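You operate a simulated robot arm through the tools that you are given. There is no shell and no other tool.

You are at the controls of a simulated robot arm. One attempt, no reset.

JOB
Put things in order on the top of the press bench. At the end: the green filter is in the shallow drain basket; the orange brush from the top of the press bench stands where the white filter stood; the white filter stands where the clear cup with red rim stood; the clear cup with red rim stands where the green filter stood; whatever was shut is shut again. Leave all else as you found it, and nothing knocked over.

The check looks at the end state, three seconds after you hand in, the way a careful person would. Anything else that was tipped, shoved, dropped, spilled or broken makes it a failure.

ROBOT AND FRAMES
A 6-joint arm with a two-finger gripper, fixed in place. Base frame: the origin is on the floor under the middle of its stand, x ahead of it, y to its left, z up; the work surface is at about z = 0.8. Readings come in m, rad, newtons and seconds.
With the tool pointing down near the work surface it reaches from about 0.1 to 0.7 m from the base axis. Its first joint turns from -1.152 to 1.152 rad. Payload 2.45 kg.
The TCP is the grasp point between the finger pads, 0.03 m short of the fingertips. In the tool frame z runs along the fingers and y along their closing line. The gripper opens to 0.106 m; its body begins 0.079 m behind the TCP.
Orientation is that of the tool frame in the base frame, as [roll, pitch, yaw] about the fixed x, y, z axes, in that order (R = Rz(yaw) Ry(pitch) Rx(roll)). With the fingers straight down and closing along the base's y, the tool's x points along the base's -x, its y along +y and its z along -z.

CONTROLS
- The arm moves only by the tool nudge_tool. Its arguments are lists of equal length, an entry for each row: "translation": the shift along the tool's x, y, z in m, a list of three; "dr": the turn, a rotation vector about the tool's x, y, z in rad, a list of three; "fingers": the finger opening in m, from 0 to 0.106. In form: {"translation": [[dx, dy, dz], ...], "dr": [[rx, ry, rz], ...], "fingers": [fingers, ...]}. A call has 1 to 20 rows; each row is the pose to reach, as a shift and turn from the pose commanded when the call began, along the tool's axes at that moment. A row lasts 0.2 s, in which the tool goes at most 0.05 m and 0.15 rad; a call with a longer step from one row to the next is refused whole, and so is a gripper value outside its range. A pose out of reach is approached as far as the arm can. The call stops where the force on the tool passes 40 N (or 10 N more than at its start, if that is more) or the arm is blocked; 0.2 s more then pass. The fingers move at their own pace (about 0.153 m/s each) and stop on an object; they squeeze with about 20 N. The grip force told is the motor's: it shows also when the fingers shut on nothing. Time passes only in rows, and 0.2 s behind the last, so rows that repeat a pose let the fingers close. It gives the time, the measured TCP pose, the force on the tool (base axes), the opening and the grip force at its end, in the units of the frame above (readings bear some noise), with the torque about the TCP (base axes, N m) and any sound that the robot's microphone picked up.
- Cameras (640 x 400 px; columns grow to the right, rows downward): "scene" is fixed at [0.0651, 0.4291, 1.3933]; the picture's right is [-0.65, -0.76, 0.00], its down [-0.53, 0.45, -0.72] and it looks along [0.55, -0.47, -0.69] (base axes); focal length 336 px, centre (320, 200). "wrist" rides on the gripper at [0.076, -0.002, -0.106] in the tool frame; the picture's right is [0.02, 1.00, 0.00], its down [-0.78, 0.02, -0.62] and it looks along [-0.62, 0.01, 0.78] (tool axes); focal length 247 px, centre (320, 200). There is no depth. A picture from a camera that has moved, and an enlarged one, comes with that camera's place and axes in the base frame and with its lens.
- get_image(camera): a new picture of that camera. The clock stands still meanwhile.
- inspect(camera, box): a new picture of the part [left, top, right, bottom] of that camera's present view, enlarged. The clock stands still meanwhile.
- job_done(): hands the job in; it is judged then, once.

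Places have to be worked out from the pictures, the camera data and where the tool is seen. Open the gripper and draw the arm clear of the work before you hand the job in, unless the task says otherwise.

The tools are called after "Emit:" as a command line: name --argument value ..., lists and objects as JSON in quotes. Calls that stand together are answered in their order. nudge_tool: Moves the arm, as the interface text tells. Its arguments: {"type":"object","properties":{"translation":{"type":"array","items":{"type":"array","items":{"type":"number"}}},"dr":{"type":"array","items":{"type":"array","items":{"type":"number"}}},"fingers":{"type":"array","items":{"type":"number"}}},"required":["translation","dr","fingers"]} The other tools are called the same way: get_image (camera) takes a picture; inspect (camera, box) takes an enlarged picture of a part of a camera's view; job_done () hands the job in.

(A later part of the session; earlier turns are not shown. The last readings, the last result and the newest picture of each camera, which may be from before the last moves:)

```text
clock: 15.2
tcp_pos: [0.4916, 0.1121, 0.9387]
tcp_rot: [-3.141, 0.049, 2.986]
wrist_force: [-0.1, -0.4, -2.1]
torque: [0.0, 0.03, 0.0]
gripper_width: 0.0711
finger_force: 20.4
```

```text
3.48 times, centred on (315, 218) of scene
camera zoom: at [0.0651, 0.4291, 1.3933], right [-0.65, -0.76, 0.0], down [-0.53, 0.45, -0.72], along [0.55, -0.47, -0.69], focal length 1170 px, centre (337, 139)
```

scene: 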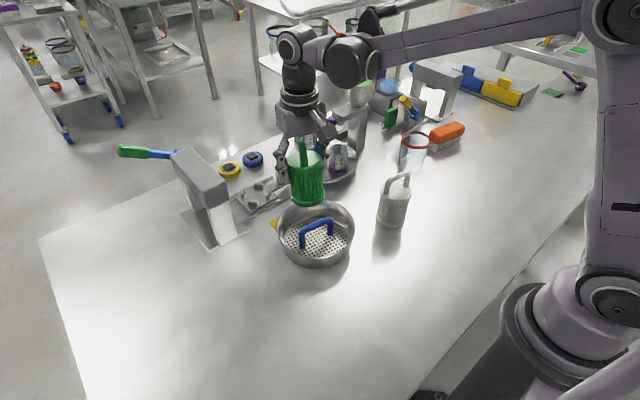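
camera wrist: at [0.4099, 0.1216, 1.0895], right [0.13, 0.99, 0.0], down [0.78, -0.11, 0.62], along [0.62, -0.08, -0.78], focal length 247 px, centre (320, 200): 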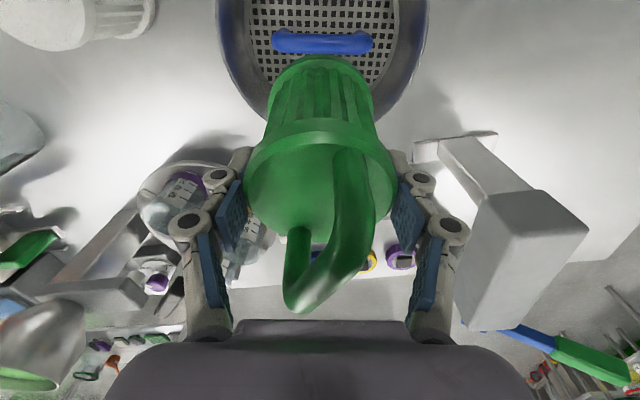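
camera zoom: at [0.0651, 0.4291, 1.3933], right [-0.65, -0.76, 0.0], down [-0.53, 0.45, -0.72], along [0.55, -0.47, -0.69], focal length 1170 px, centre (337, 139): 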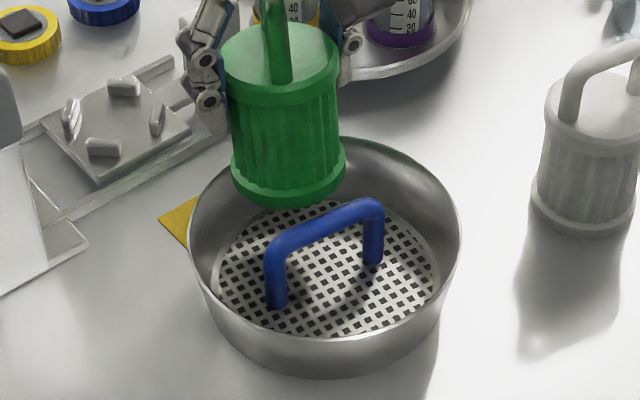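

The flange's inner edge is now about 1.8 mm outside the bar. I'll lower slowly past the bar with a slight inward drift that follows the sloping wall, and watch the forces.

Emit:
nudge_tool --translation '[[0.0006, 0, 0.0073], [0.0012, 0, 0.0146], [0.0018, 0, 0.0185], [0.0025, 0, 0.0225]]' --dr '[[0, 0, 0], [0, 0, 0], [0, 0, 0], [0, 0, 0]]' --fingers '[0.05, 0.05, 0.05, 0.05]'

Emit:
inspect --camera "wrist" --box '[220, 0, 430, 130]'

Emit:
inspect --camera "scene" --box '[265, 160, 365, 275]'

```text
clock: 16.2
tcp_pos: [0.4895, 0.111, 0.9173]
tcp_rot: [3.141, 0.053, 2.986]
wrist_force: [5.3, -1.9, 9.3]
torque: [0.01, 0.29, 0.03]
gripper_width: 0.0714
finger_force: 20.0
```

```text
3.05 times, centred on (325, 65) of wrist
camera zoom: at [0.4094, 0.1228, 1.019], right [0.13, 0.99, 0.0], down [0.74, -0.1, 0.66], along [0.65, -0.09, -0.75], focal length 753 px, centre (305, 611)
```

zoom: 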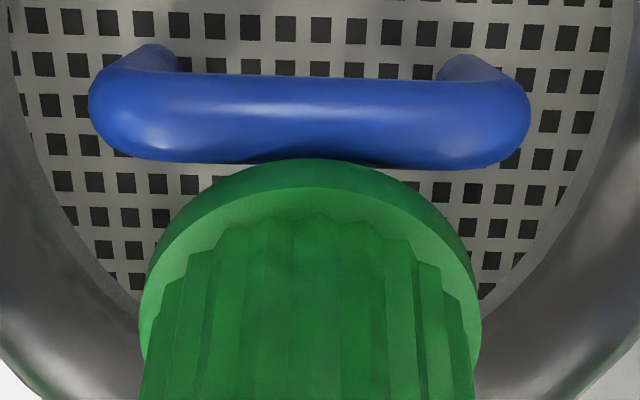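

```text
3.48 times, centred on (315, 218) of scene
camera zoom: at [0.0651, 0.429, 1.3933], right [-0.65, -0.76, 0.0], down [-0.53, 0.45, -0.72], along [0.55, -0.47, -0.69], focal length 1170 px, centre (337, 139)
```

zoom: 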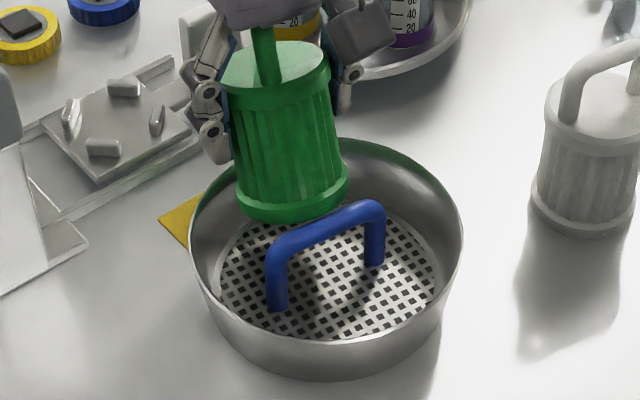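

A contact force of about 11 N upward with an outward component shows the flange edge touched the bar. I'll stop and look at the whole wrist view before continuing.

Emit:
get_image --camera "wrist"

Emit:
inspect --camera "scene" --box '[275, 120, 355, 240]'

```text
taken
camera wrist: at [0.4094, 0.1228, 1.019], right [0.13, 0.99, 0.0], down [0.74, -0.1, 0.66], along [0.65, -0.09, -0.75], focal length 247 px, centre (320, 200)
```

wrist: 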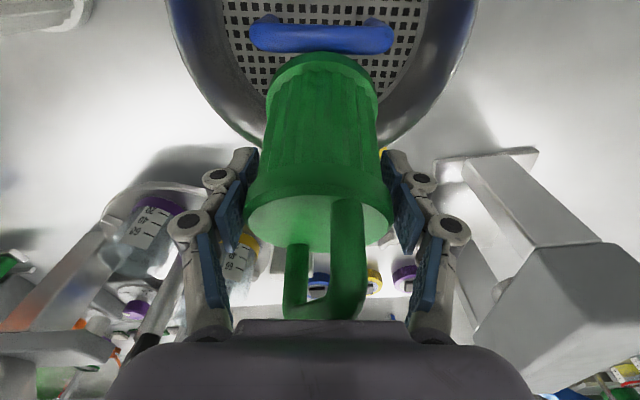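

```text
3.33 times, centred on (315, 180) of scene
camera zoom: at [0.0651, 0.429, 1.3933], right [-0.65, -0.76, 0.0], down [-0.53, 0.45, -0.72], along [0.55, -0.47, -0.69], focal length 1121 px, centre (337, 267)
```

zoom: 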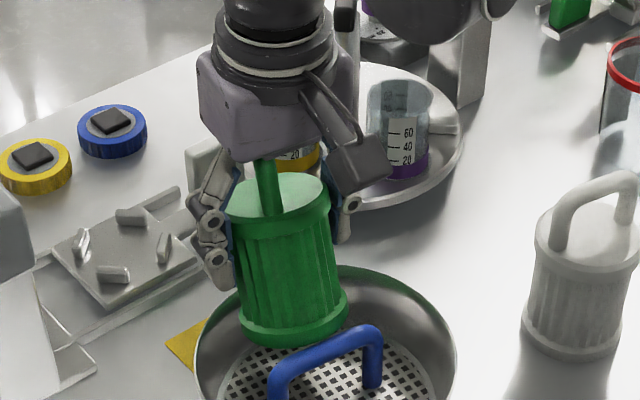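

The filter's edge caught the bar and the filter pivoted in the grip, leaning more. I'll back off upward and slightly outward to reassess the pose.

Emit:
nudge_tool --translation '[[-0.003, 0, -0.008], [-0.0045, 0, -0.02], [-0.006, 0, -0.035], [-0.006, 0, -0.035]]' --dr '[[0, 0, 0], [0, 0, 0], [0, 0, 0], [0, 0, 0]]' --fingers '[0.05, 0.05, 0.05, 0.05]'

Emit:
get_image --camera "wrist"

Emit:
inspect --camera "scene" --box '[265, 120, 365, 275]'

```text
clock: 17.2
tcp_pos: [0.494, 0.111, 0.9522]
tcp_rot: [-3.141, 0.05, 2.987]
wrist_force: [-0.7, 0.2, -0.9]
torque: [0.05, 0.0, 0.0]
gripper_width: 0.0711
finger_force: 20.3
```

```text
taken
camera wrist: at [0.4133, 0.1218, 1.0541], right [0.13, 0.99, 0.0], down [0.75, -0.1, 0.66], along [0.65, -0.09, -0.75], focal length 247 px, centre (320, 200)
```

wrist: 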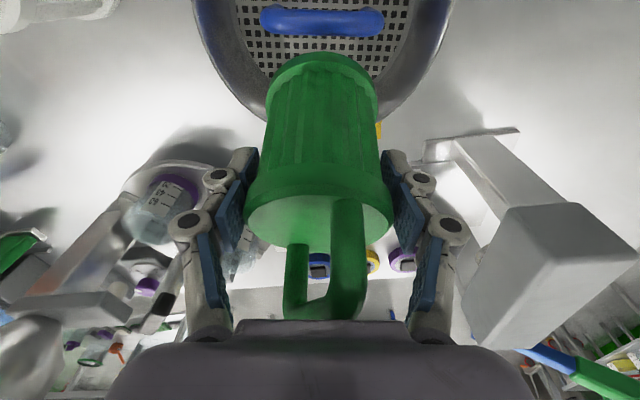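

```text
2.58 times, centred on (315, 198) of scene
camera zoom: at [0.0651, 0.4291, 1.3933], right [-0.65, -0.76, 0.0], down [-0.53, 0.45, -0.72], along [0.55, -0.47, -0.69], focal length 868 px, centre (333, 206)
```

zoom: 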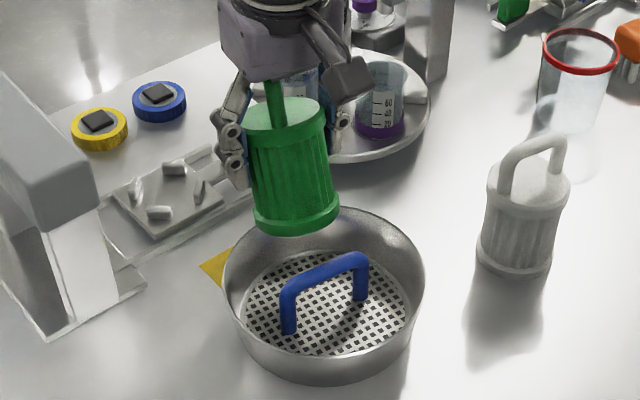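

I'll zoom the wrist view to quantify the filter's present lean in the grip.

Emit:
inspect --camera "wrist" --box '[220, 0, 430, 130]'

Emit:
inspect --camera "wrist" --box '[210, 150, 430, 330]'

Emit:
inspect --camera "scene" --box '[280, 140, 350, 225]'

```text
3.05 times, centred on (325, 65) of wrist
camera zoom: at [0.4133, 0.1218, 1.0541], right [0.13, 0.99, 0.0], down [0.75, -0.1, 0.66], along [0.65, -0.09, -0.75], focal length 753 px, centre (305, 611)
```

zoom: 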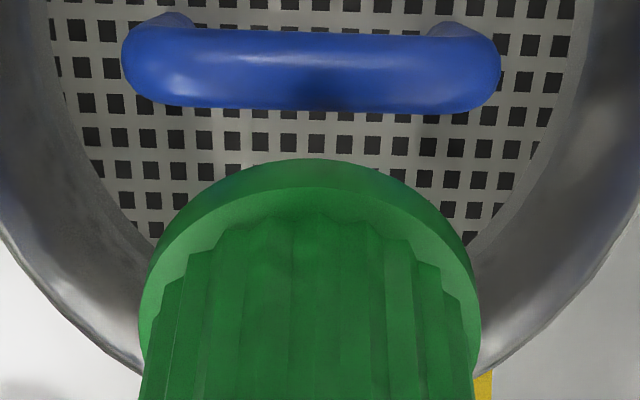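

```text
2.22 times, centred on (320, 240) of wrist
camera zoom: at [0.4133, 0.1218, 1.0541], right [0.13, 0.99, 0.0], down [0.75, -0.1, 0.66], along [0.65, -0.09, -0.75], focal length 549 px, centre (320, 111)
```

zoom: 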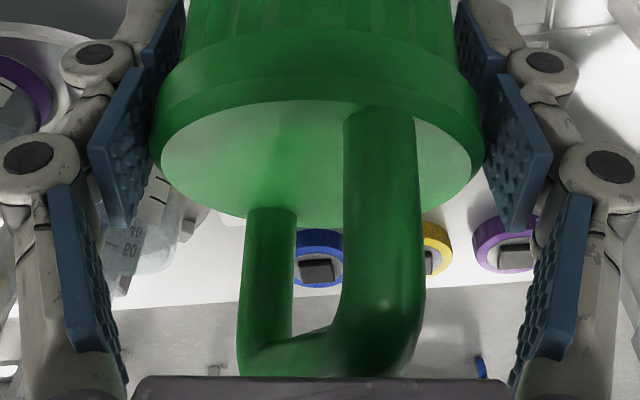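

```text
4.71 times, centred on (315, 182) of scene
camera zoom: at [0.0651, 0.4291, 1.3933], right [-0.65, -0.76, 0.0], down [-0.53, 0.45, -0.72], along [0.55, -0.47, -0.69], focal length 1582 px, centre (344, 282)
```

zoom: 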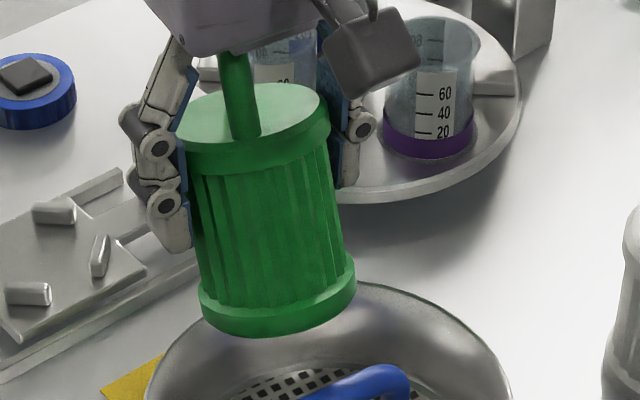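

The filter now leans roughly 0.2–0.3 rad in the grip, too uncertain for this tight insertion. I'll set it down on free bench space near (0.41, 0.30) to regrip it squarely with a vertical tool, tilting the tool on the way so it arrives near upright.

Emit:
nudge_tool --translation '[[-0.0015, 0, -0.03], [0.02, 0.035, -0.045], [0.042, 0.07, -0.05], [0.065, 0.105, -0.052], [0.087, 0.14, -0.053], [0.1096, 0.1738, -0.0535]]' --dr '[[0, 0, 0], [0, -0.04, 0], [0, -0.08, 0], [0, -0.12, 0], [0, -0.16, 0], [0, -0.2, 0]]' --fingers '[0.05, 0.05, 0.05, 0.05, 0.05, 0.05]'

Emit:
get_image --camera "wrist"

Emit:
get_image --camera "scene"

```text
clock: 18.6
tcp_pos: [0.4093, 0.2981, 0.9973]
tcp_rot: [3.141, 0.251, 2.985]
wrist_force: [-0.2, 0.2, -2.0]
torque: [0.0, 0.01, 0.0]
gripper_width: 0.071
finger_force: 19.9
```

```text
taken
camera wrist: at [0.3106, 0.3126, 1.0813], right [0.13, 0.99, -0.01], down [0.6, -0.08, 0.8], along [0.79, -0.11, -0.6], focal length 247 px, centre (320, 200)
```

wrist: 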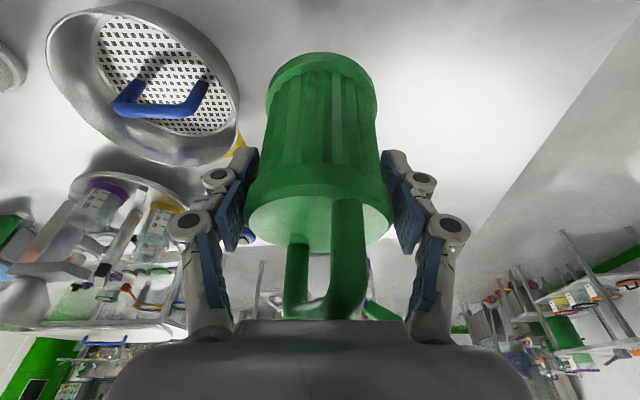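

```text
taken
```

scene: 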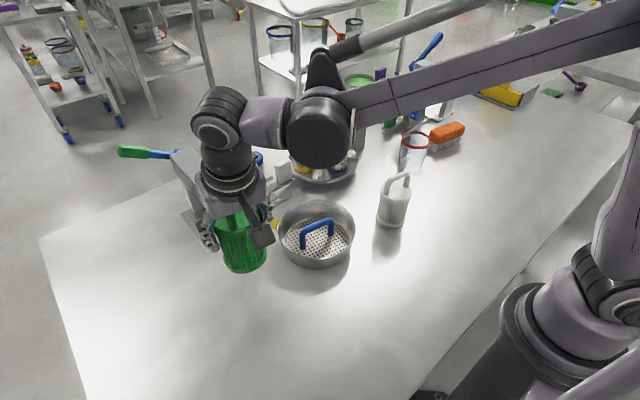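

The basket looks unmoved. The filter is near upright in this tilted pose; I'll lower most of the way toward the bench and then creep to contact.

Emit:
nudge_tool --translation '[[0.0074, 0, 0.0291], [0.0148, 0, 0.0581], [0.0223, 0, 0.0872]]' --dr '[[0, 0, 0], [0, 0, 0], [0, 0, 0]]' --fingers '[0.05, 0.05, 0.05]'

Emit:
inspect --camera "scene" --box '[180, 150, 300, 290]'

```text
clock: 19.4
tcp_pos: [0.412, 0.2984, 0.9091]
tcp_rot: [3.141, 0.25, 2.987]
wrist_force: [0.1, 0.3, -2.1]
torque: [-0.02, -0.01, 0.01]
gripper_width: 0.0711
finger_force: 19.9
```

```text
2.86 times, centred on (240, 220) of scene
camera zoom: at [0.0651, 0.4291, 1.3933], right [-0.65, -0.76, 0.0], down [-0.53, 0.45, -0.72], along [0.55, -0.47, -0.69], focal length 961 px, centre (549, 143)
```

zoom: 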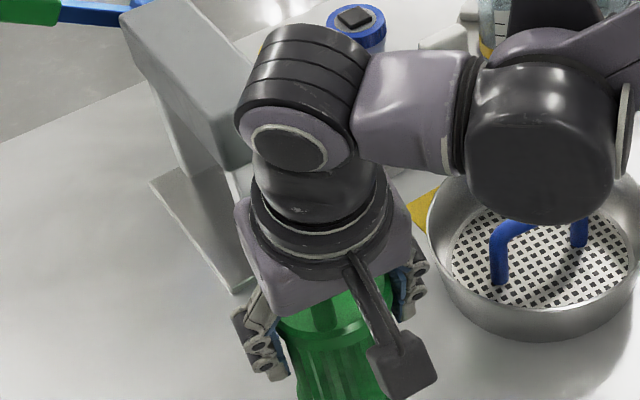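

No contact yet. I'll creep down in small steps while watching the force.

Emit:
nudge_tool --translation '[[0.0012, 0, 0.0048], [0.0025, 0, 0.0097], [0.0037, 0, 0.0145], [0.0049, 0, 0.0194]]' --dr '[[0, 0, 0], [0, 0, 0], [0, 0, 0], [0, 0, 0]]' --fingers '[0.05, 0.05, 0.05, 0.05]'

Emit:
inspect --camera "scene" --box '[180, 180, 300, 300]'

```text
clock: 20.4
tcp_pos: [0.41, 0.3, 0.8897]
tcp_rot: [-3.141, 0.249, 2.987]
wrist_force: [-0.7, 0.0, -2.4]
torque: [-0.01, -0.04, 0.01]
gripper_width: 0.0712
finger_force: 20.4
```

```text
3.33 times, centred on (240, 240) of scene
camera zoom: at [0.0651, 0.4291, 1.3933], right [-0.65, -0.76, 0.0], down [-0.53, 0.45, -0.72], along [0.55, -0.47, -0.69], focal length 1121 px, centre (587, 67)
```

zoom: 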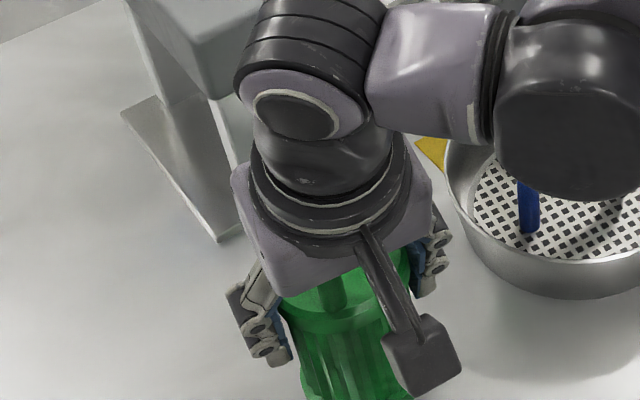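

Still free (−2.4 N is just the filter's weight). Continuing down a further 2 cm in 4 mm steps.

Emit:
nudge_tool --translation '[[0.001, 0, 0.0039], [0.002, 0, 0.0078], [0.003, 0, 0.0116], [0.0035, 0, 0.0136]]' --dr '[[0, 0, 0], [0, 0, 0], [0, 0, 0], [0, 0, 0]]' --fingers '[0.05, 0.05, 0.05, 0.05]'

Emit:
get_image --camera "wrist"

```text
clock: 21.4
tcp_pos: [0.4098, 0.3001, 0.8754]
tcp_rot: [3.141, 0.25, 2.988]
wrist_force: [-0.2, 0.6, -1.9]
torque: [0.04, 0.01, -0.02]
gripper_width: 0.0713
finger_force: 20.1
```

```text
taken
camera wrist: at [0.311, 0.314, 0.9597], right [0.13, 0.99, -0.01], down [0.6, -0.08, 0.8], along [0.79, -0.11, -0.61], focal length 247 px, centre (320, 200)
```

wrist: 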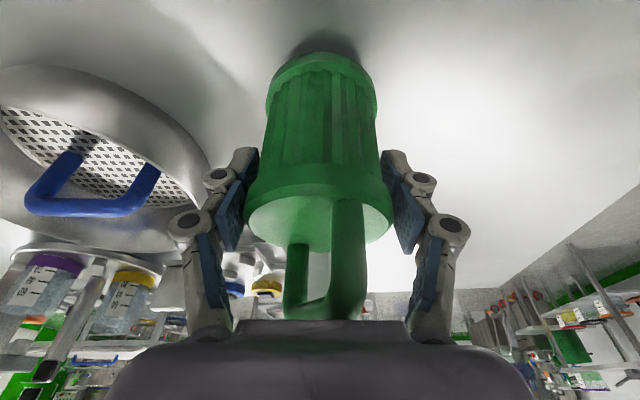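

The shadow beneath the filter is nearly closed. I'll creep down further until contact shows.

Emit:
nudge_tool --translation '[[0.0005, 0, 0.0019], [0.001, 0, 0.0039], [0.0015, 0, 0.0058], [0.002, 0, 0.0078]]' --dr '[[0, 0, 0], [0, 0, 0], [0, 0, 0], [0, 0, 0]]' --fingers '[0.05, 0.05, 0.05, 0.05]'

```text
clock: 22.4
tcp_pos: [0.4116, 0.3008, 0.867]
tcp_rot: [3.141, 0.251, 2.988]
wrist_force: [-3.2, 1.4, 12.6]
torque: [0.04, -0.18, 0.03]
gripper_width: 0.0717
finger_force: 19.7
```

Contact is made (about 14 N). I'll check how flat the filter sits.

Emit:
inspect --camera "wrist" --box '[220, 20, 430, 150]'

Emit:
inspect --camera "scene" --box '[190, 200, 310, 310]'

```text
3.05 times, centred on (325, 85) of wrist
camera zoom: at [0.312, 0.3142, 0.9516], right [0.13, 0.99, 0.0], down [0.6, -0.08, 0.8], along [0.79, -0.11, -0.61], focal length 753 px, centre (305, 550)
```

zoom: 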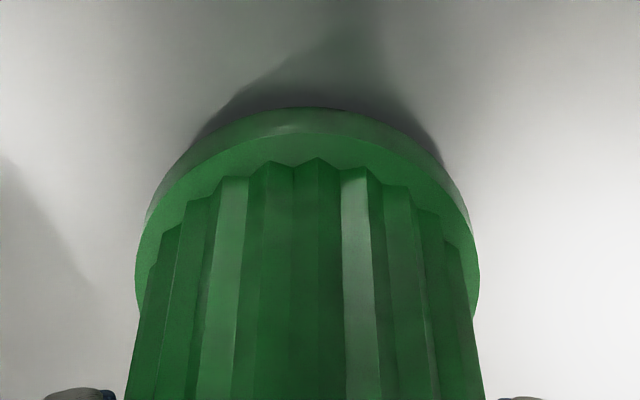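

```text
3.64 times, centred on (250, 255) of scene
camera zoom: at [0.0648, 0.429, 1.3934], right [-0.65, -0.76, 0.0], down [-0.53, 0.45, -0.72], along [0.55, -0.47, -0.69], focal length 1223 px, centre (574, 0)
```

zoom: 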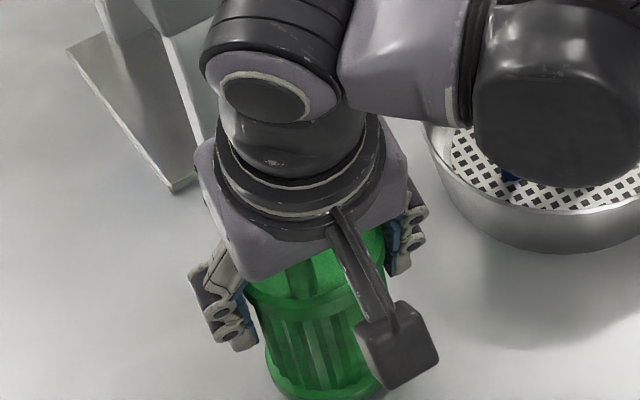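

It's seated nearly flat on the bench. I'll open the gripper to let it settle.

Emit:
nudge_tool --translation '[[0, 0, 0], [0, 0, 0], [0, 0, 0]]' --dr '[[0, 0, 0], [0, 0, 0], [0, 0, 0]]' --fingers '[0.09, 0.106, 0.106]'

Emit:
get_image --camera "wrist"

```text
clock: 23.2
tcp_pos: [0.4117, 0.3004, 0.8674]
tcp_rot: [-3.141, 0.25, 2.986]
wrist_force: [-0.1, -0.5, 0.2]
torque: [0.01, 0.02, 0.0]
gripper_width: 0.1059
finger_force: 0.1
```

```text
taken
camera wrist: at [0.3121, 0.314, 0.9515], right [0.13, 0.99, -0.01], down [0.6, -0.08, 0.8], along [0.79, -0.11, -0.61], focal length 247 px, centre (320, 200)
```

wrist: 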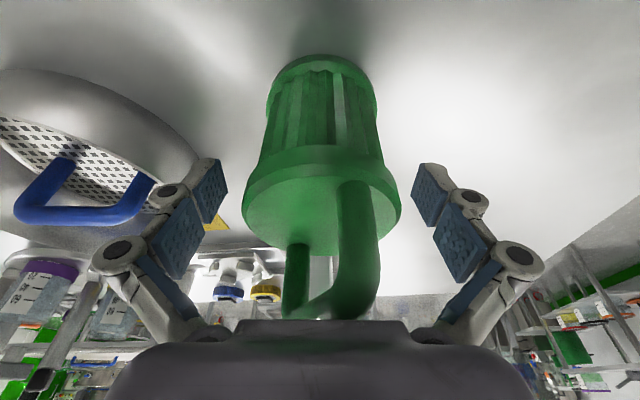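

The filter stands upright on the bench. I'll raise the tool, return it to vertical, and look down to locate the filter precisely for the regrip.

Emit:
nudge_tool --translation '[[-0.0087, 0, -0.0339], [-0.0173, 0, -0.0678], [-0.0247, 0, -0.0969], [-0.0322, 0, -0.126]]' --dr '[[0, 0, 0], [0, 0.08, 0], [0, 0.17, 0], [0, 0.25, 0]]' --fingers '[0.106, 0.106, 0.106, 0.106]'

Emit:
get_image --camera "wrist"

Emit:
inspect --camera "wrist" --box '[240, 60, 420, 220]'

Emit:
get_image --camera "scene"

```text
clock: 24.2
tcp_pos: [0.4126, 0.3005, 0.9983]
tcp_rot: [-3.141, -0.003, 2.987]
wrist_force: [0.2, 0.7, 0.0]
torque: [0.0, 0.03, -0.03]
gripper_width: 0.1059
finger_force: 0.0
```

```text
taken
camera wrist: at [0.3363, 0.3108, 1.1047], right [0.13, 0.99, 0.0], down [0.78, -0.1, 0.62], along [0.61, -0.08, -0.78], focal length 247 px, centre (320, 200)
```

wrist: 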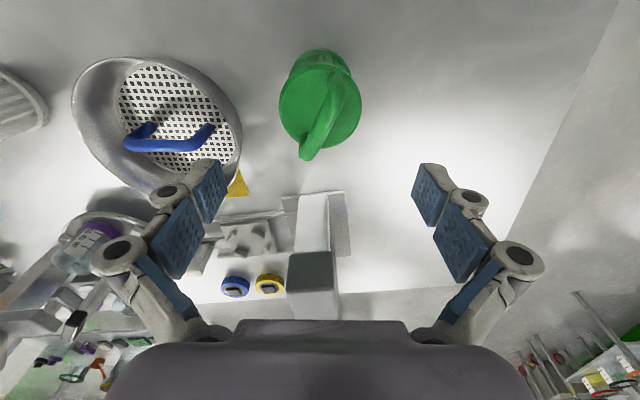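

```text
2.50 times, centred on (330, 140) of wrist
camera zoom: at [0.3363, 0.3108, 1.1047], right [0.13, 0.99, 0.0], down [0.78, -0.1, 0.62], along [0.61, -0.08, -0.78], focal length 617 px, centre (295, 350)
```

zoom: 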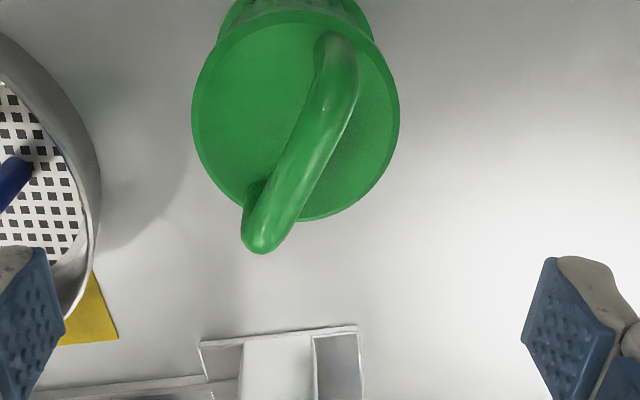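

```text
taken
```

scene: 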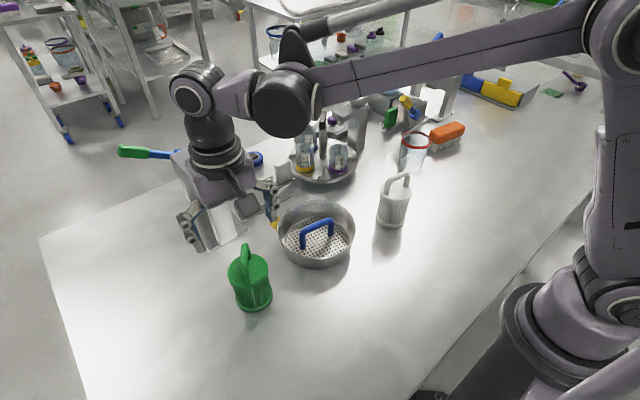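

The filter stands upright about 4 mm robot-ward of the tool axis. I'll centre over it and descend vertically to grip the top flange again.

Emit:
nudge_tool --translation '[[0.0045, 0.0004, 0.035], [0.0045, 0.0004, 0.07], [0.0045, 0.0004, 0.105], [0.0045, 0.0004, 0.128], [0.0045, 0.0004, 0.128]]' --dr '[[0, 0, 0], [0, 0, 0], [0, 0, 0], [0, 0, 0], [0, 0, 0]]' --fingers '[0.106, 0.106, 0.106, 0.106, 0.106]'

Emit:
get_image --camera "wrist"

```text
clock: 25.4
tcp_pos: [0.4057, 0.3003, 0.8692]
tcp_rot: [3.141, -0.001, 2.989]
wrist_force: [-0.1, -0.7, -0.1]
torque: [-0.02, -0.01, -0.03]
gripper_width: 0.106
finger_force: 0.1
```

```text
taken
camera wrist: at [0.3301, 0.3114, 0.9762], right [0.13, 0.99, 0.0], down [0.78, -0.1, 0.62], along [0.62, -0.08, -0.78], focal length 247 px, centre (320, 200)
```

wrist: 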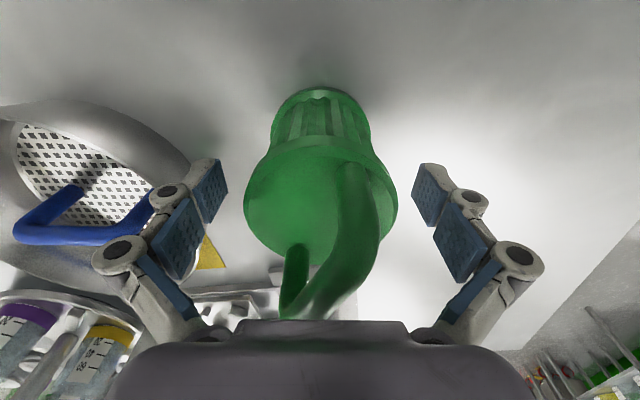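

Centred laterally. Closing on the flange.

Emit:
nudge_tool --translation '[[0, 0, 0], [0, 0, 0], [0, 0, 0], [0, 0, 0]]' --dr '[[0, 0, 0], [0, 0, 0], [0, 0, 0], [0, 0, 0]]' --fingers '[0.08, 0.06, 0.05, 0.05]'

Emit:
inspect --camera "wrist" --box '[220, 60, 430, 330]'

```text
clock: 26.4
tcp_pos: [0.4053, 0.3016, 0.8702]
tcp_rot: [3.139, 0.0, 2.987]
wrist_force: [1.3, 0.4, 1.7]
torque: [0.1, -0.02, 0.03]
gripper_width: 0.071
finger_force: 19.4
```

```text
1.48 times, centred on (325, 195) of wrist
camera zoom: at [0.33, 0.3114, 0.9766], right [0.13, 0.99, 0.0], down [0.78, -0.1, 0.62], along [0.62, -0.08, -0.78], focal length 366 px, centre (313, 207)
```

zoom: 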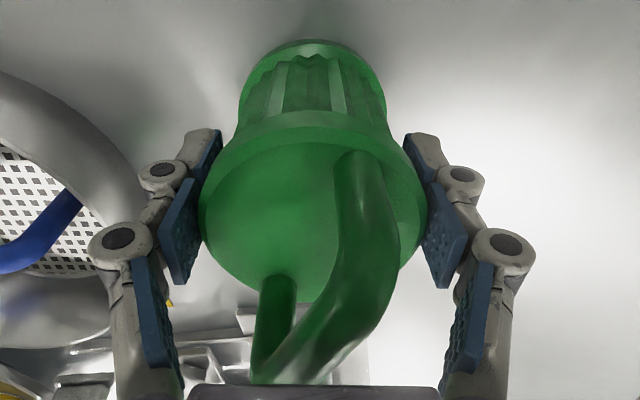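

Gripped squarely at 0.071 m. I'll lift and carry it back over the far side of the basket, staying vertical.

Emit:
nudge_tool --translation '[[0, 0, -0.03], [0, 0, -0.07], [0, 0, -0.11], [-0.0095, -0.0305, -0.11], [-0.0305, -0.0677, -0.11], [-0.0515, -0.1049, -0.11], [-0.0717, -0.1372, -0.11], [-0.0903, -0.1596, -0.11], [-0.102, -0.1758, -0.1], [-0.102, -0.1758, -0.1]]' --dr '[[0, 0, 0], [0, 0, 0], [0, 0, 0], [0, 0, 0], [0, 0, 0], [0, 0, 0], [0, 0, 0], [0, 0, 0], [0, 0, 0], [0, 0, 0]]' --fingers '[0.05, 0.05, 0.05, 0.05, 0.05, 0.05, 0.05, 0.05, 0.05, 0.05]'

Emit:
get_image --camera "wrist"

Emit:
inspect --camera "wrist" --box '[220, 0, 430, 130]'

Emit:
inspect --camera "scene" --box '[265, 140, 365, 275]'

```text
clock: 28.6
tcp_pos: [0.482, 0.1129, 0.9685]
tcp_rot: [3.14, 0.0, 2.987]
wrist_force: [-0.3, -0.3, -1.8]
torque: [-0.01, 0.04, 0.01]
gripper_width: 0.0713
finger_force: 19.9
```

```text
taken
camera wrist: at [0.4048, 0.1225, 1.0755], right [0.13, 0.99, 0.0], down [0.78, -0.1, 0.62], along [0.62, -0.08, -0.78], focal length 247 px, centre (320, 200)
```

wrist: 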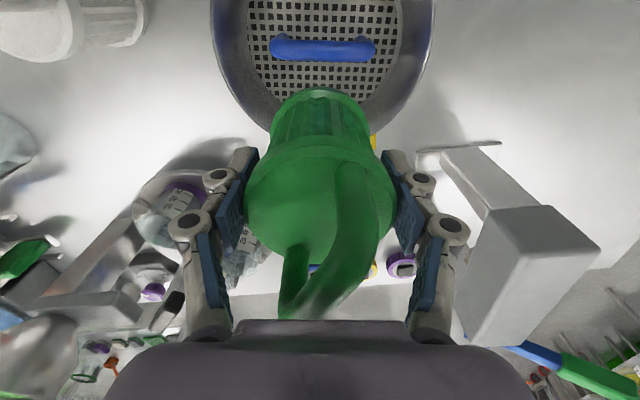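

```text
3.05 times, centred on (325, 65) of wrist
camera zoom: at [0.4048, 0.1225, 1.0755], right [0.13, 0.99, 0.0], down [0.78, -0.1, 0.62], along [0.62, -0.08, -0.78], focal length 753 px, centre (305, 611)
```

zoom: 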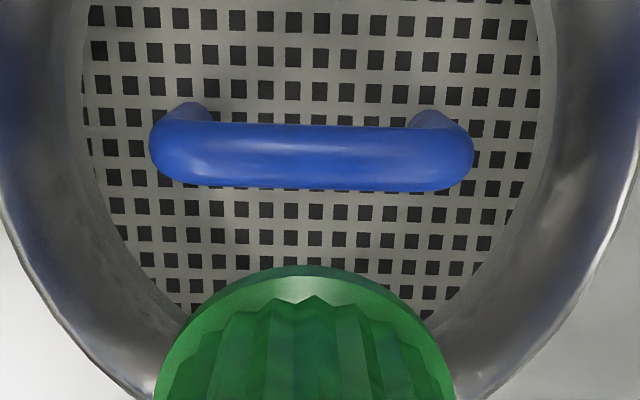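

```text
2.96 times, centred on (315, 208) of scene
camera zoom: at [0.0651, 0.4291, 1.3933], right [-0.65, -0.76, 0.0], down [-0.53, 0.45, -0.72], along [0.55, -0.47, -0.69], focal length 996 px, centre (335, 178)
```

zoom: 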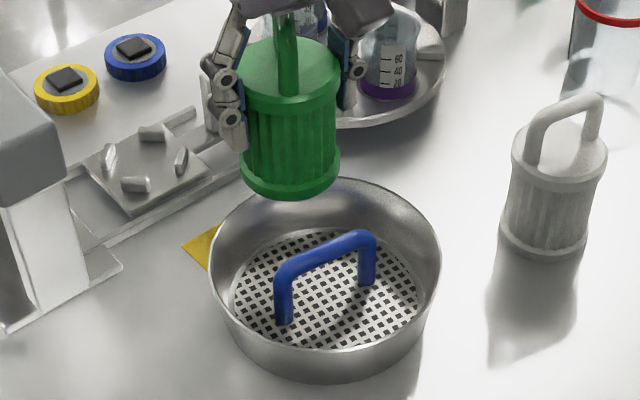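

The inner flange edge measures about 14.6 mm beyond the bar's centreline; I want about 9.5–10 mm. I'll move 4 mm inward and lower to just above the bar, then re-measure.

Emit:
nudge_tool --translation '[[0.002, 0, 0.012], [0.004, 0, 0.024], [0.004, 0, 0.033]]' --dr '[[0, 0, 0], [0, 0, 0], [0, 0, 0]]' --fingers '[0.05, 0.05, 0.05]'

Emit:
inspect --camera "wrist" --box '[220, 0, 430, 130]'

Emit:
inspect --camera "scene" --box '[275, 170, 355, 275]'

```text
clock: 29.4
tcp_pos: [0.4767, 0.113, 0.9368]
tcp_rot: [3.141, 0.0, 2.988]
wrist_force: [0.3, 0.3, -2.2]
torque: [0.03, -0.01, 0.03]
gripper_width: 0.0711
finger_force: 19.9
```

```text
3.05 times, centred on (325, 65) of wrist
camera zoom: at [0.4008, 0.1231, 1.0431], right [0.13, 0.99, 0.0], down [0.78, -0.1, 0.62], along [0.62, -0.08, -0.78], focal length 753 px, centre (305, 611)
```

zoom: 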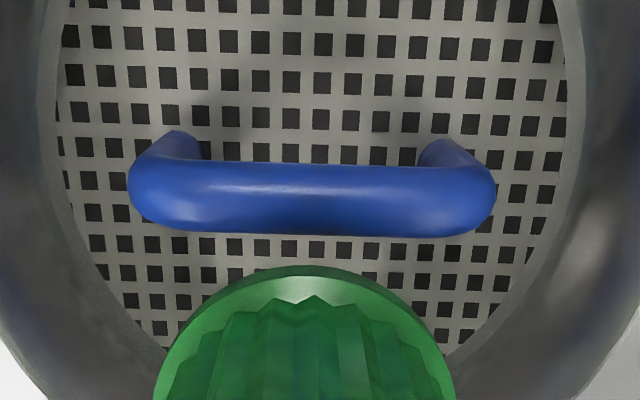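

```text
3.81 times, centred on (315, 222) of scene
camera zoom: at [0.0651, 0.4291, 1.3933], right [-0.65, -0.76, 0.0], down [-0.53, 0.45, -0.72], along [0.55, -0.47, -0.69], focal length 1281 px, centre (339, 114)
```

zoom: 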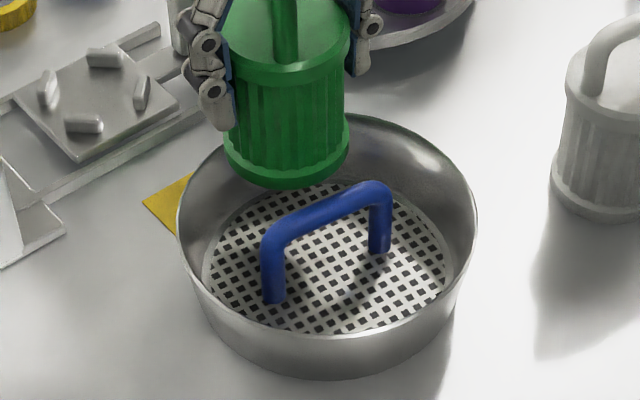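

Offset is now about 10.3 mm; the ideal window centre is 9.0 mm. I'll shift 1.3 mm inward and descend about 16 mm so the flange starts passing the bar, then check forces.

Emit:
nudge_tool --translation '[[0.0013, 0, 0.002], [0.0013, 0, 0.006], [0.0013, 0, 0.01], [0.0013, 0, 0.0135], [0.0013, 0, 0.0156]]' --dr '[[0, 0, 0], [0, 0, 0], [0, 0, 0], [0, 0, 0], [0, 0, 0]]' --fingers '[0.05, 0.05, 0.05, 0.05, 0.05]'

Emit:
inspect --camera "wrist" --box '[220, 0, 430, 130]'

Emit:
inspect --camera "scene" --box '[275, 170, 355, 275]'

```text
clock: 30.6
tcp_pos: [0.4753, 0.1125, 0.9223]
tcp_rot: [-3.141, 0.0, 2.988]
wrist_force: [-1.6, 0.1, 12.3]
torque: [-0.06, -0.33, 0.01]
gripper_width: 0.0719
finger_force: 20.3
```

```text
3.05 times, centred on (325, 65) of wrist
camera zoom: at [0.3989, 0.123, 1.0278], right [0.13, 0.99, 0.0], down [0.78, -0.1, 0.62], along [0.62, -0.08, -0.78], focal length 753 px, centre (305, 611)
```

zoom: 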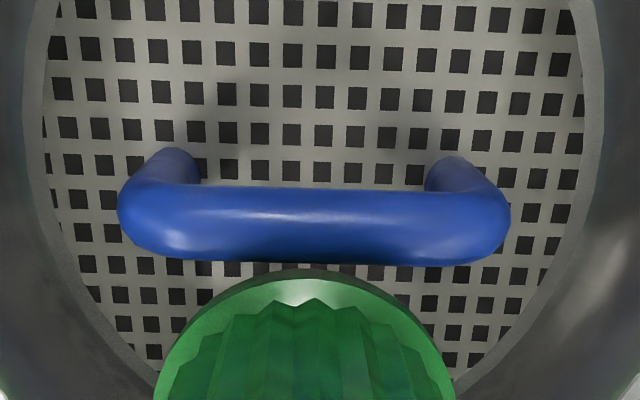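

```text
3.81 times, centred on (315, 222) of scene
camera zoom: at [0.0648, 0.429, 1.3933], right [-0.65, -0.76, 0.0], down [-0.53, 0.45, -0.72], along [0.55, -0.47, -0.69], focal length 1281 px, centre (339, 114)
```

zoom: 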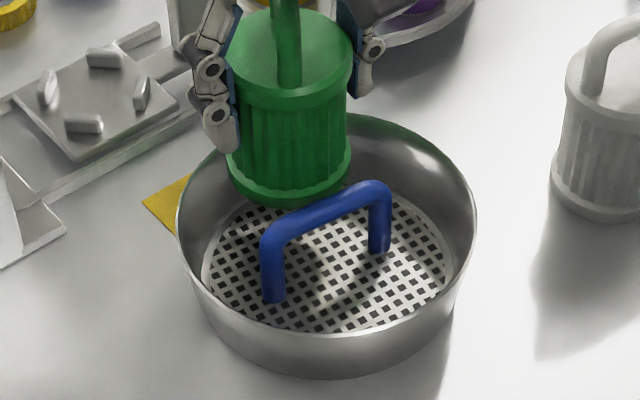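

The torque sign shows the outer edge is resting on the rim this time, so the bottom flange just fills the gap when upright. I'll lift clear and tilt the filter so its inner edge is lowest, letting it pass under the bar first, and then measure again.

Emit:
nudge_tool --translation '[[0, 0, -0.013], [0, 0, -0.026], [0.007, 0, -0.026], [0.0147, 0, -0.0213], [0.0147, 0, -0.0203]]' --dr '[[0, 0, 0], [0, 0, 0], [0, -0.1, 0], [0, -0.2, 0], [0, -0.21, 0]]' --fingers '[0.05, 0.05, 0.05, 0.05, 0.05]'

Emit:
inspect --camera "wrist" --box '[220, 0, 430, 130]'

Emit:
inspect --camera "scene" --box '[265, 150, 365, 275]'

```text
clock: 31.8
tcp_pos: [0.4587, 0.1154, 0.9423]
tcp_rot: [3.141, 0.211, 2.988]
wrist_force: [0.4, -0.3, -1.2]
torque: [0.01, 0.06, 0.02]
gripper_width: 0.0712
finger_force: 20.2
```

```text
3.05 times, centred on (325, 65) of wrist
camera zoom: at [0.3635, 0.1283, 1.0293], right [0.13, 0.99, 0.0], down [0.63, -0.08, 0.77], along [0.76, -0.11, -0.64], focal length 753 px, centre (305, 611)
```

zoom: 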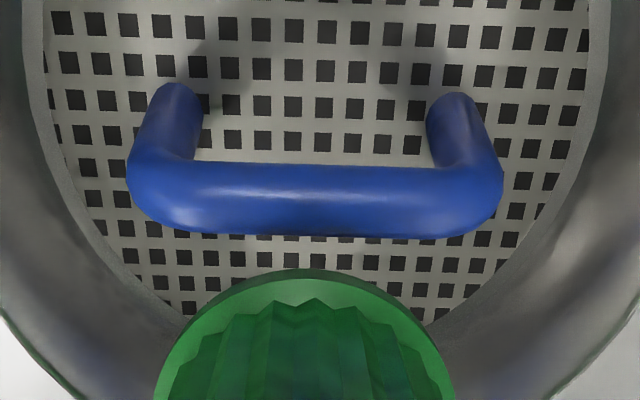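

```text
3.20 times, centred on (315, 212) of scene
camera zoom: at [0.0651, 0.4291, 1.3933], right [-0.65, -0.76, 0.0], down [-0.53, 0.45, -0.72], along [0.55, -0.47, -0.69], focal length 1076 px, centre (336, 160)
```

zoom: 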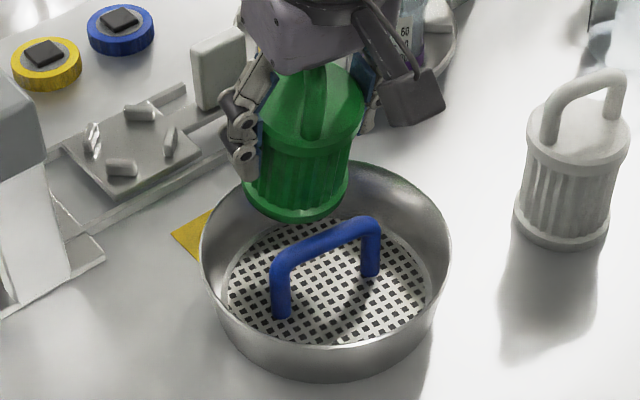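

The tilted filter's inner edge is about 7.6 mm past the bar's centreline; it needs about 10 mm. I'll shift out 2.4 mm and descend so the flange passes alongside the bar with the outer edge still above the rim.

Emit:
nudge_tool --translation '[[-0.0023, 0, 0.0005], [-0.0006, 0, 0.0083], [0.001, 0, 0.0161], [0.0019, 0, 0.0201], [0.0025, 0, 0.023]]' --dr '[[0, 0, 0], [0, 0, 0], [0, 0, 0], [0, 0, 0], [0, 0, 0]]' --fingers '[0.05, 0.05, 0.05, 0.05, 0.05]'

Emit:
inspect --camera "wrist" --box '[220, 0, 430, 130]'

Emit:
inspect --camera "scene" --box '[265, 150, 365, 275]'

```text
clock: 33.0
tcp_pos: [0.4622, 0.1158, 0.9178]
tcp_rot: [-3.141, 0.208, 2.989]
wrist_force: [0.1, 0.4, -1.8]
torque: [0.01, 0.0, 0.04]
gripper_width: 0.0711
finger_force: 19.7
```

```text
3.05 times, centred on (325, 65) of wrist
camera zoom: at [0.3663, 0.128, 1.006], right [0.13, 0.99, 0.0], down [0.63, -0.08, 0.77], along [0.76, -0.11, -0.64], focal length 753 px, centre (305, 611)
```

zoom: 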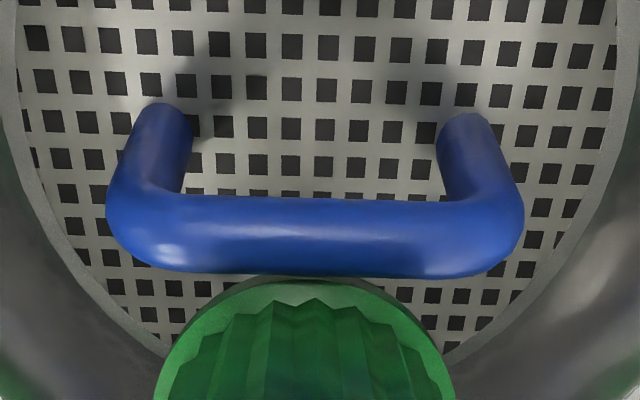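

```text
3.20 times, centred on (315, 212) of scene
camera zoom: at [0.0651, 0.4291, 1.3933], right [-0.65, -0.76, 0.0], down [-0.53, 0.45, -0.72], along [0.55, -0.47, -0.69], focal length 1076 px, centre (336, 160)
```

zoom: 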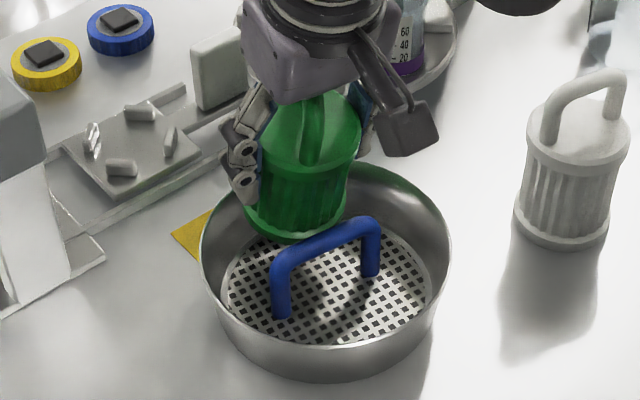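

No contact: the flange is now beside the bar with its inner edge below the bar's centre. Next I'll lower slightly and rotate the filter toward upright while easing it inward under the bar, first in part, checking forces.

Emit:
nudge_tool --translation '[[0.0015, 0, 0.002], [0.0029, 0, 0.004], [-0.0002, 0, 0.0074], [-0.0026, 0, 0.0101]]' --dr '[[0, 0, 0], [0, 0, 0], [0, 0.06, 0], [0, 0.11, 0]]' --fingers '[0.05, 0.05, 0.05, 0.05]'

Emit:
inspect --camera "wrist" --box '[220, 0, 430, 130]'

Emit:
inspect --camera "scene" --box '[265, 150, 365, 275]'

```text
clock: 34.0
tcp_pos: [0.4665, 0.1143, 0.9092]
tcp_rot: [-3.141, 0.098, 2.986]
wrist_force: [-4.4, -0.2, 12.0]
torque: [-0.1, -0.2, -0.02]
gripper_width: 0.0714
finger_force: 20.0
```

```text
3.05 times, centred on (325, 65) of wrist
camera zoom: at [0.381, 0.1261, 1.0077], right [0.13, 0.99, 0.0], down [0.71, -0.09, 0.7], along [0.69, -0.09, -0.72], focal length 753 px, centre (305, 611)
```

zoom: 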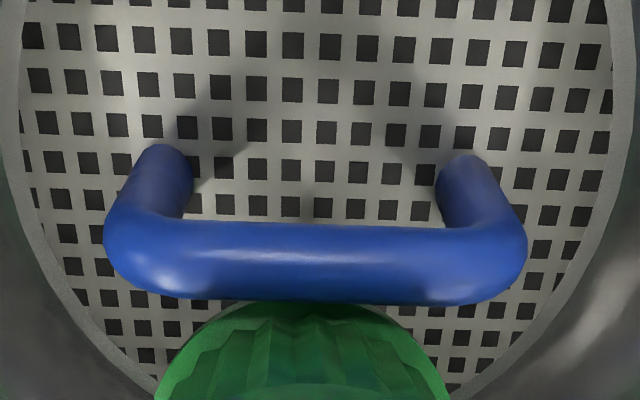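

```text
3.20 times, centred on (315, 212) of scene
camera zoom: at [0.0648, 0.429, 1.3933], right [-0.65, -0.76, 0.0], down [-0.53, 0.45, -0.72], along [0.55, -0.47, -0.69], focal length 1076 px, centre (336, 160)
```

zoom: 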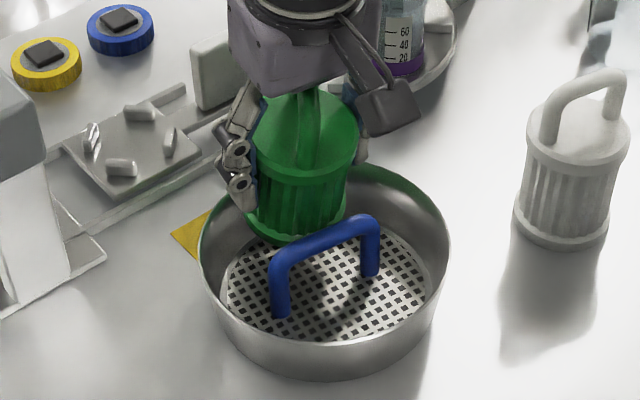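

The outer edge has touched the rim wall again (force up and inward). I'll ease up 3 mm and 2 mm further inward under the bar, and check that the force drops.

Emit:
nudge_tool --translation '[[0.0008, 0, -0.0032], [0.0017, 0, -0.0032], [0.0017, 0, -0.0032]]' --dr '[[0, 0, 0], [0, 0, 0], [0, 0, 0]]' --fingers '[0.05, 0.05, 0.05]'

Emit:
inspect --camera "wrist" --box '[220, 0, 430, 130]'

Emit:
inspect --camera "scene" --box '[275, 160, 355, 275]'

```text
clock: 34.8
tcp_pos: [0.4639, 0.114, 0.912]
tcp_rot: [3.141, 0.098, 2.986]
wrist_force: [0.2, -0.6, -1.7]
torque: [-0.02, -0.03, -0.03]
gripper_width: 0.0711
finger_force: 19.2
```

```text
3.05 times, centred on (325, 65) of wrist
camera zoom: at [0.3784, 0.126, 1.0104], right [0.13, 0.99, 0.0], down [0.71, -0.09, 0.7], along [0.69, -0.09, -0.72], focal length 753 px, centre (305, 611)
```

zoom: 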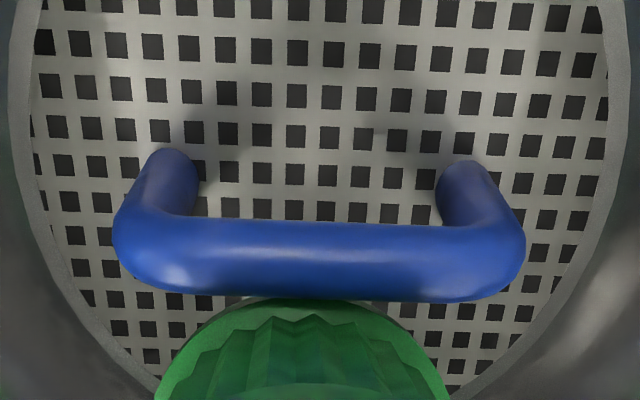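

```text
3.48 times, centred on (315, 218) of scene
camera zoom: at [0.0651, 0.4291, 1.3933], right [-0.65, -0.76, 0.0], down [-0.53, 0.45, -0.72], along [0.55, -0.47, -0.69], focal length 1170 px, centre (337, 139)
```

zoom: 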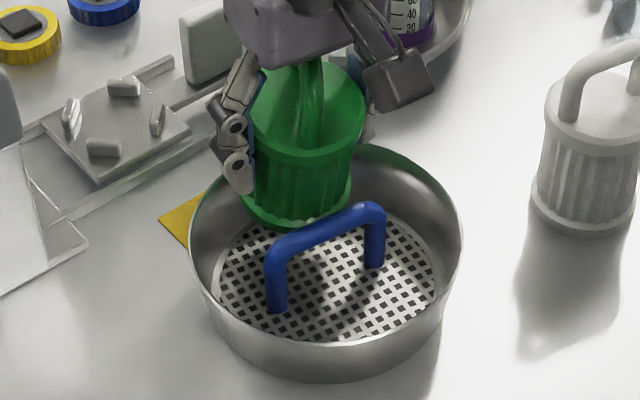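

Free again, and the basket hasn't moved. By the ribs' image the filter has pivoted a little and its inner edge is still about 9 mm out, so I'll push 3 mm further inward under the bar and watch for contact.

Emit:
nudge_tool --translation '[[0.0015, 0, -0.0001], [0.003, 0, -0.0003], [0.003, 0, -0.0003]]' --dr '[[0, 0, 0], [0, 0, 0], [0, 0, 0]]' --fingers '[0.05, 0.05, 0.05]'

Emit:
inspect --camera "wrist" --box '[220, 0, 430, 130]'

```text
clock: 35.6
tcp_pos: [0.4613, 0.1142, 0.9114]
tcp_rot: [-3.141, 0.1, 2.989]
wrist_force: [0.0, 0.6, -2.0]
torque: [-0.03, -0.02, -0.04]
gripper_width: 0.0712
finger_force: 19.9
```

```text
3.05 times, centred on (325, 65) of wrist
camera zoom: at [0.376, 0.1263, 1.01], right [0.13, 0.99, 0.0], down [0.71, -0.09, 0.7], along [0.69, -0.09, -0.72], focal length 753 px, centre (305, 611)
```

zoom: 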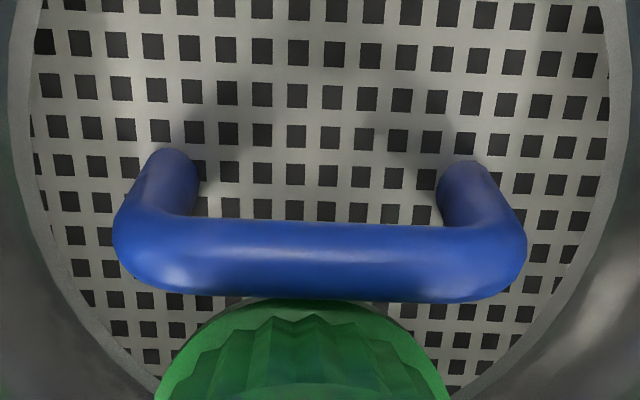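

The bar did not shift in the wrist view although the tool moved 2.5 mm, so the basket may have been dragged along. I'll check with the fixed scene camera.

Emit:
inspect --camera "scene" --box '[275, 160, 355, 275]'

Emit:
inspect --camera "scene" --box '[265, 190, 365, 275]'

```text
3.48 times, centred on (315, 218) of scene
camera zoom: at [0.0651, 0.4291, 1.3933], right [-0.65, -0.76, 0.0], down [-0.53, 0.45, -0.72], along [0.55, -0.47, -0.69], focal length 1170 px, centre (337, 139)
```

zoom: 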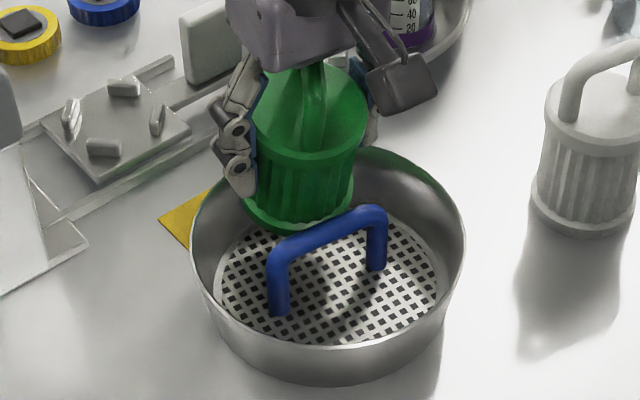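

```text
4.71 times, centred on (315, 232) of scene
camera zoom: at [0.0651, 0.4291, 1.3933], right [-0.65, -0.76, 0.0], down [-0.53, 0.45, -0.72], along [0.55, -0.47, -0.69], focal length 1582 px, centre (344, 47)
```

zoom: 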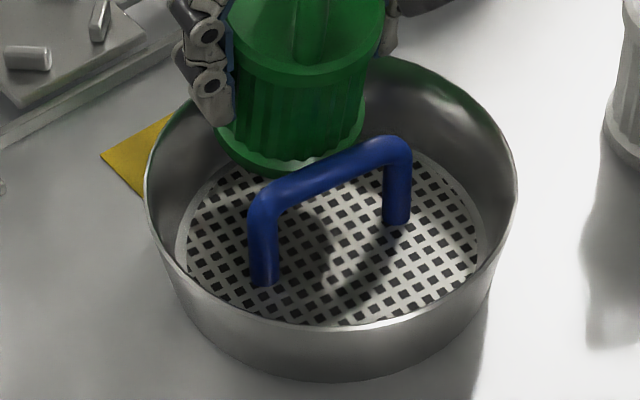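

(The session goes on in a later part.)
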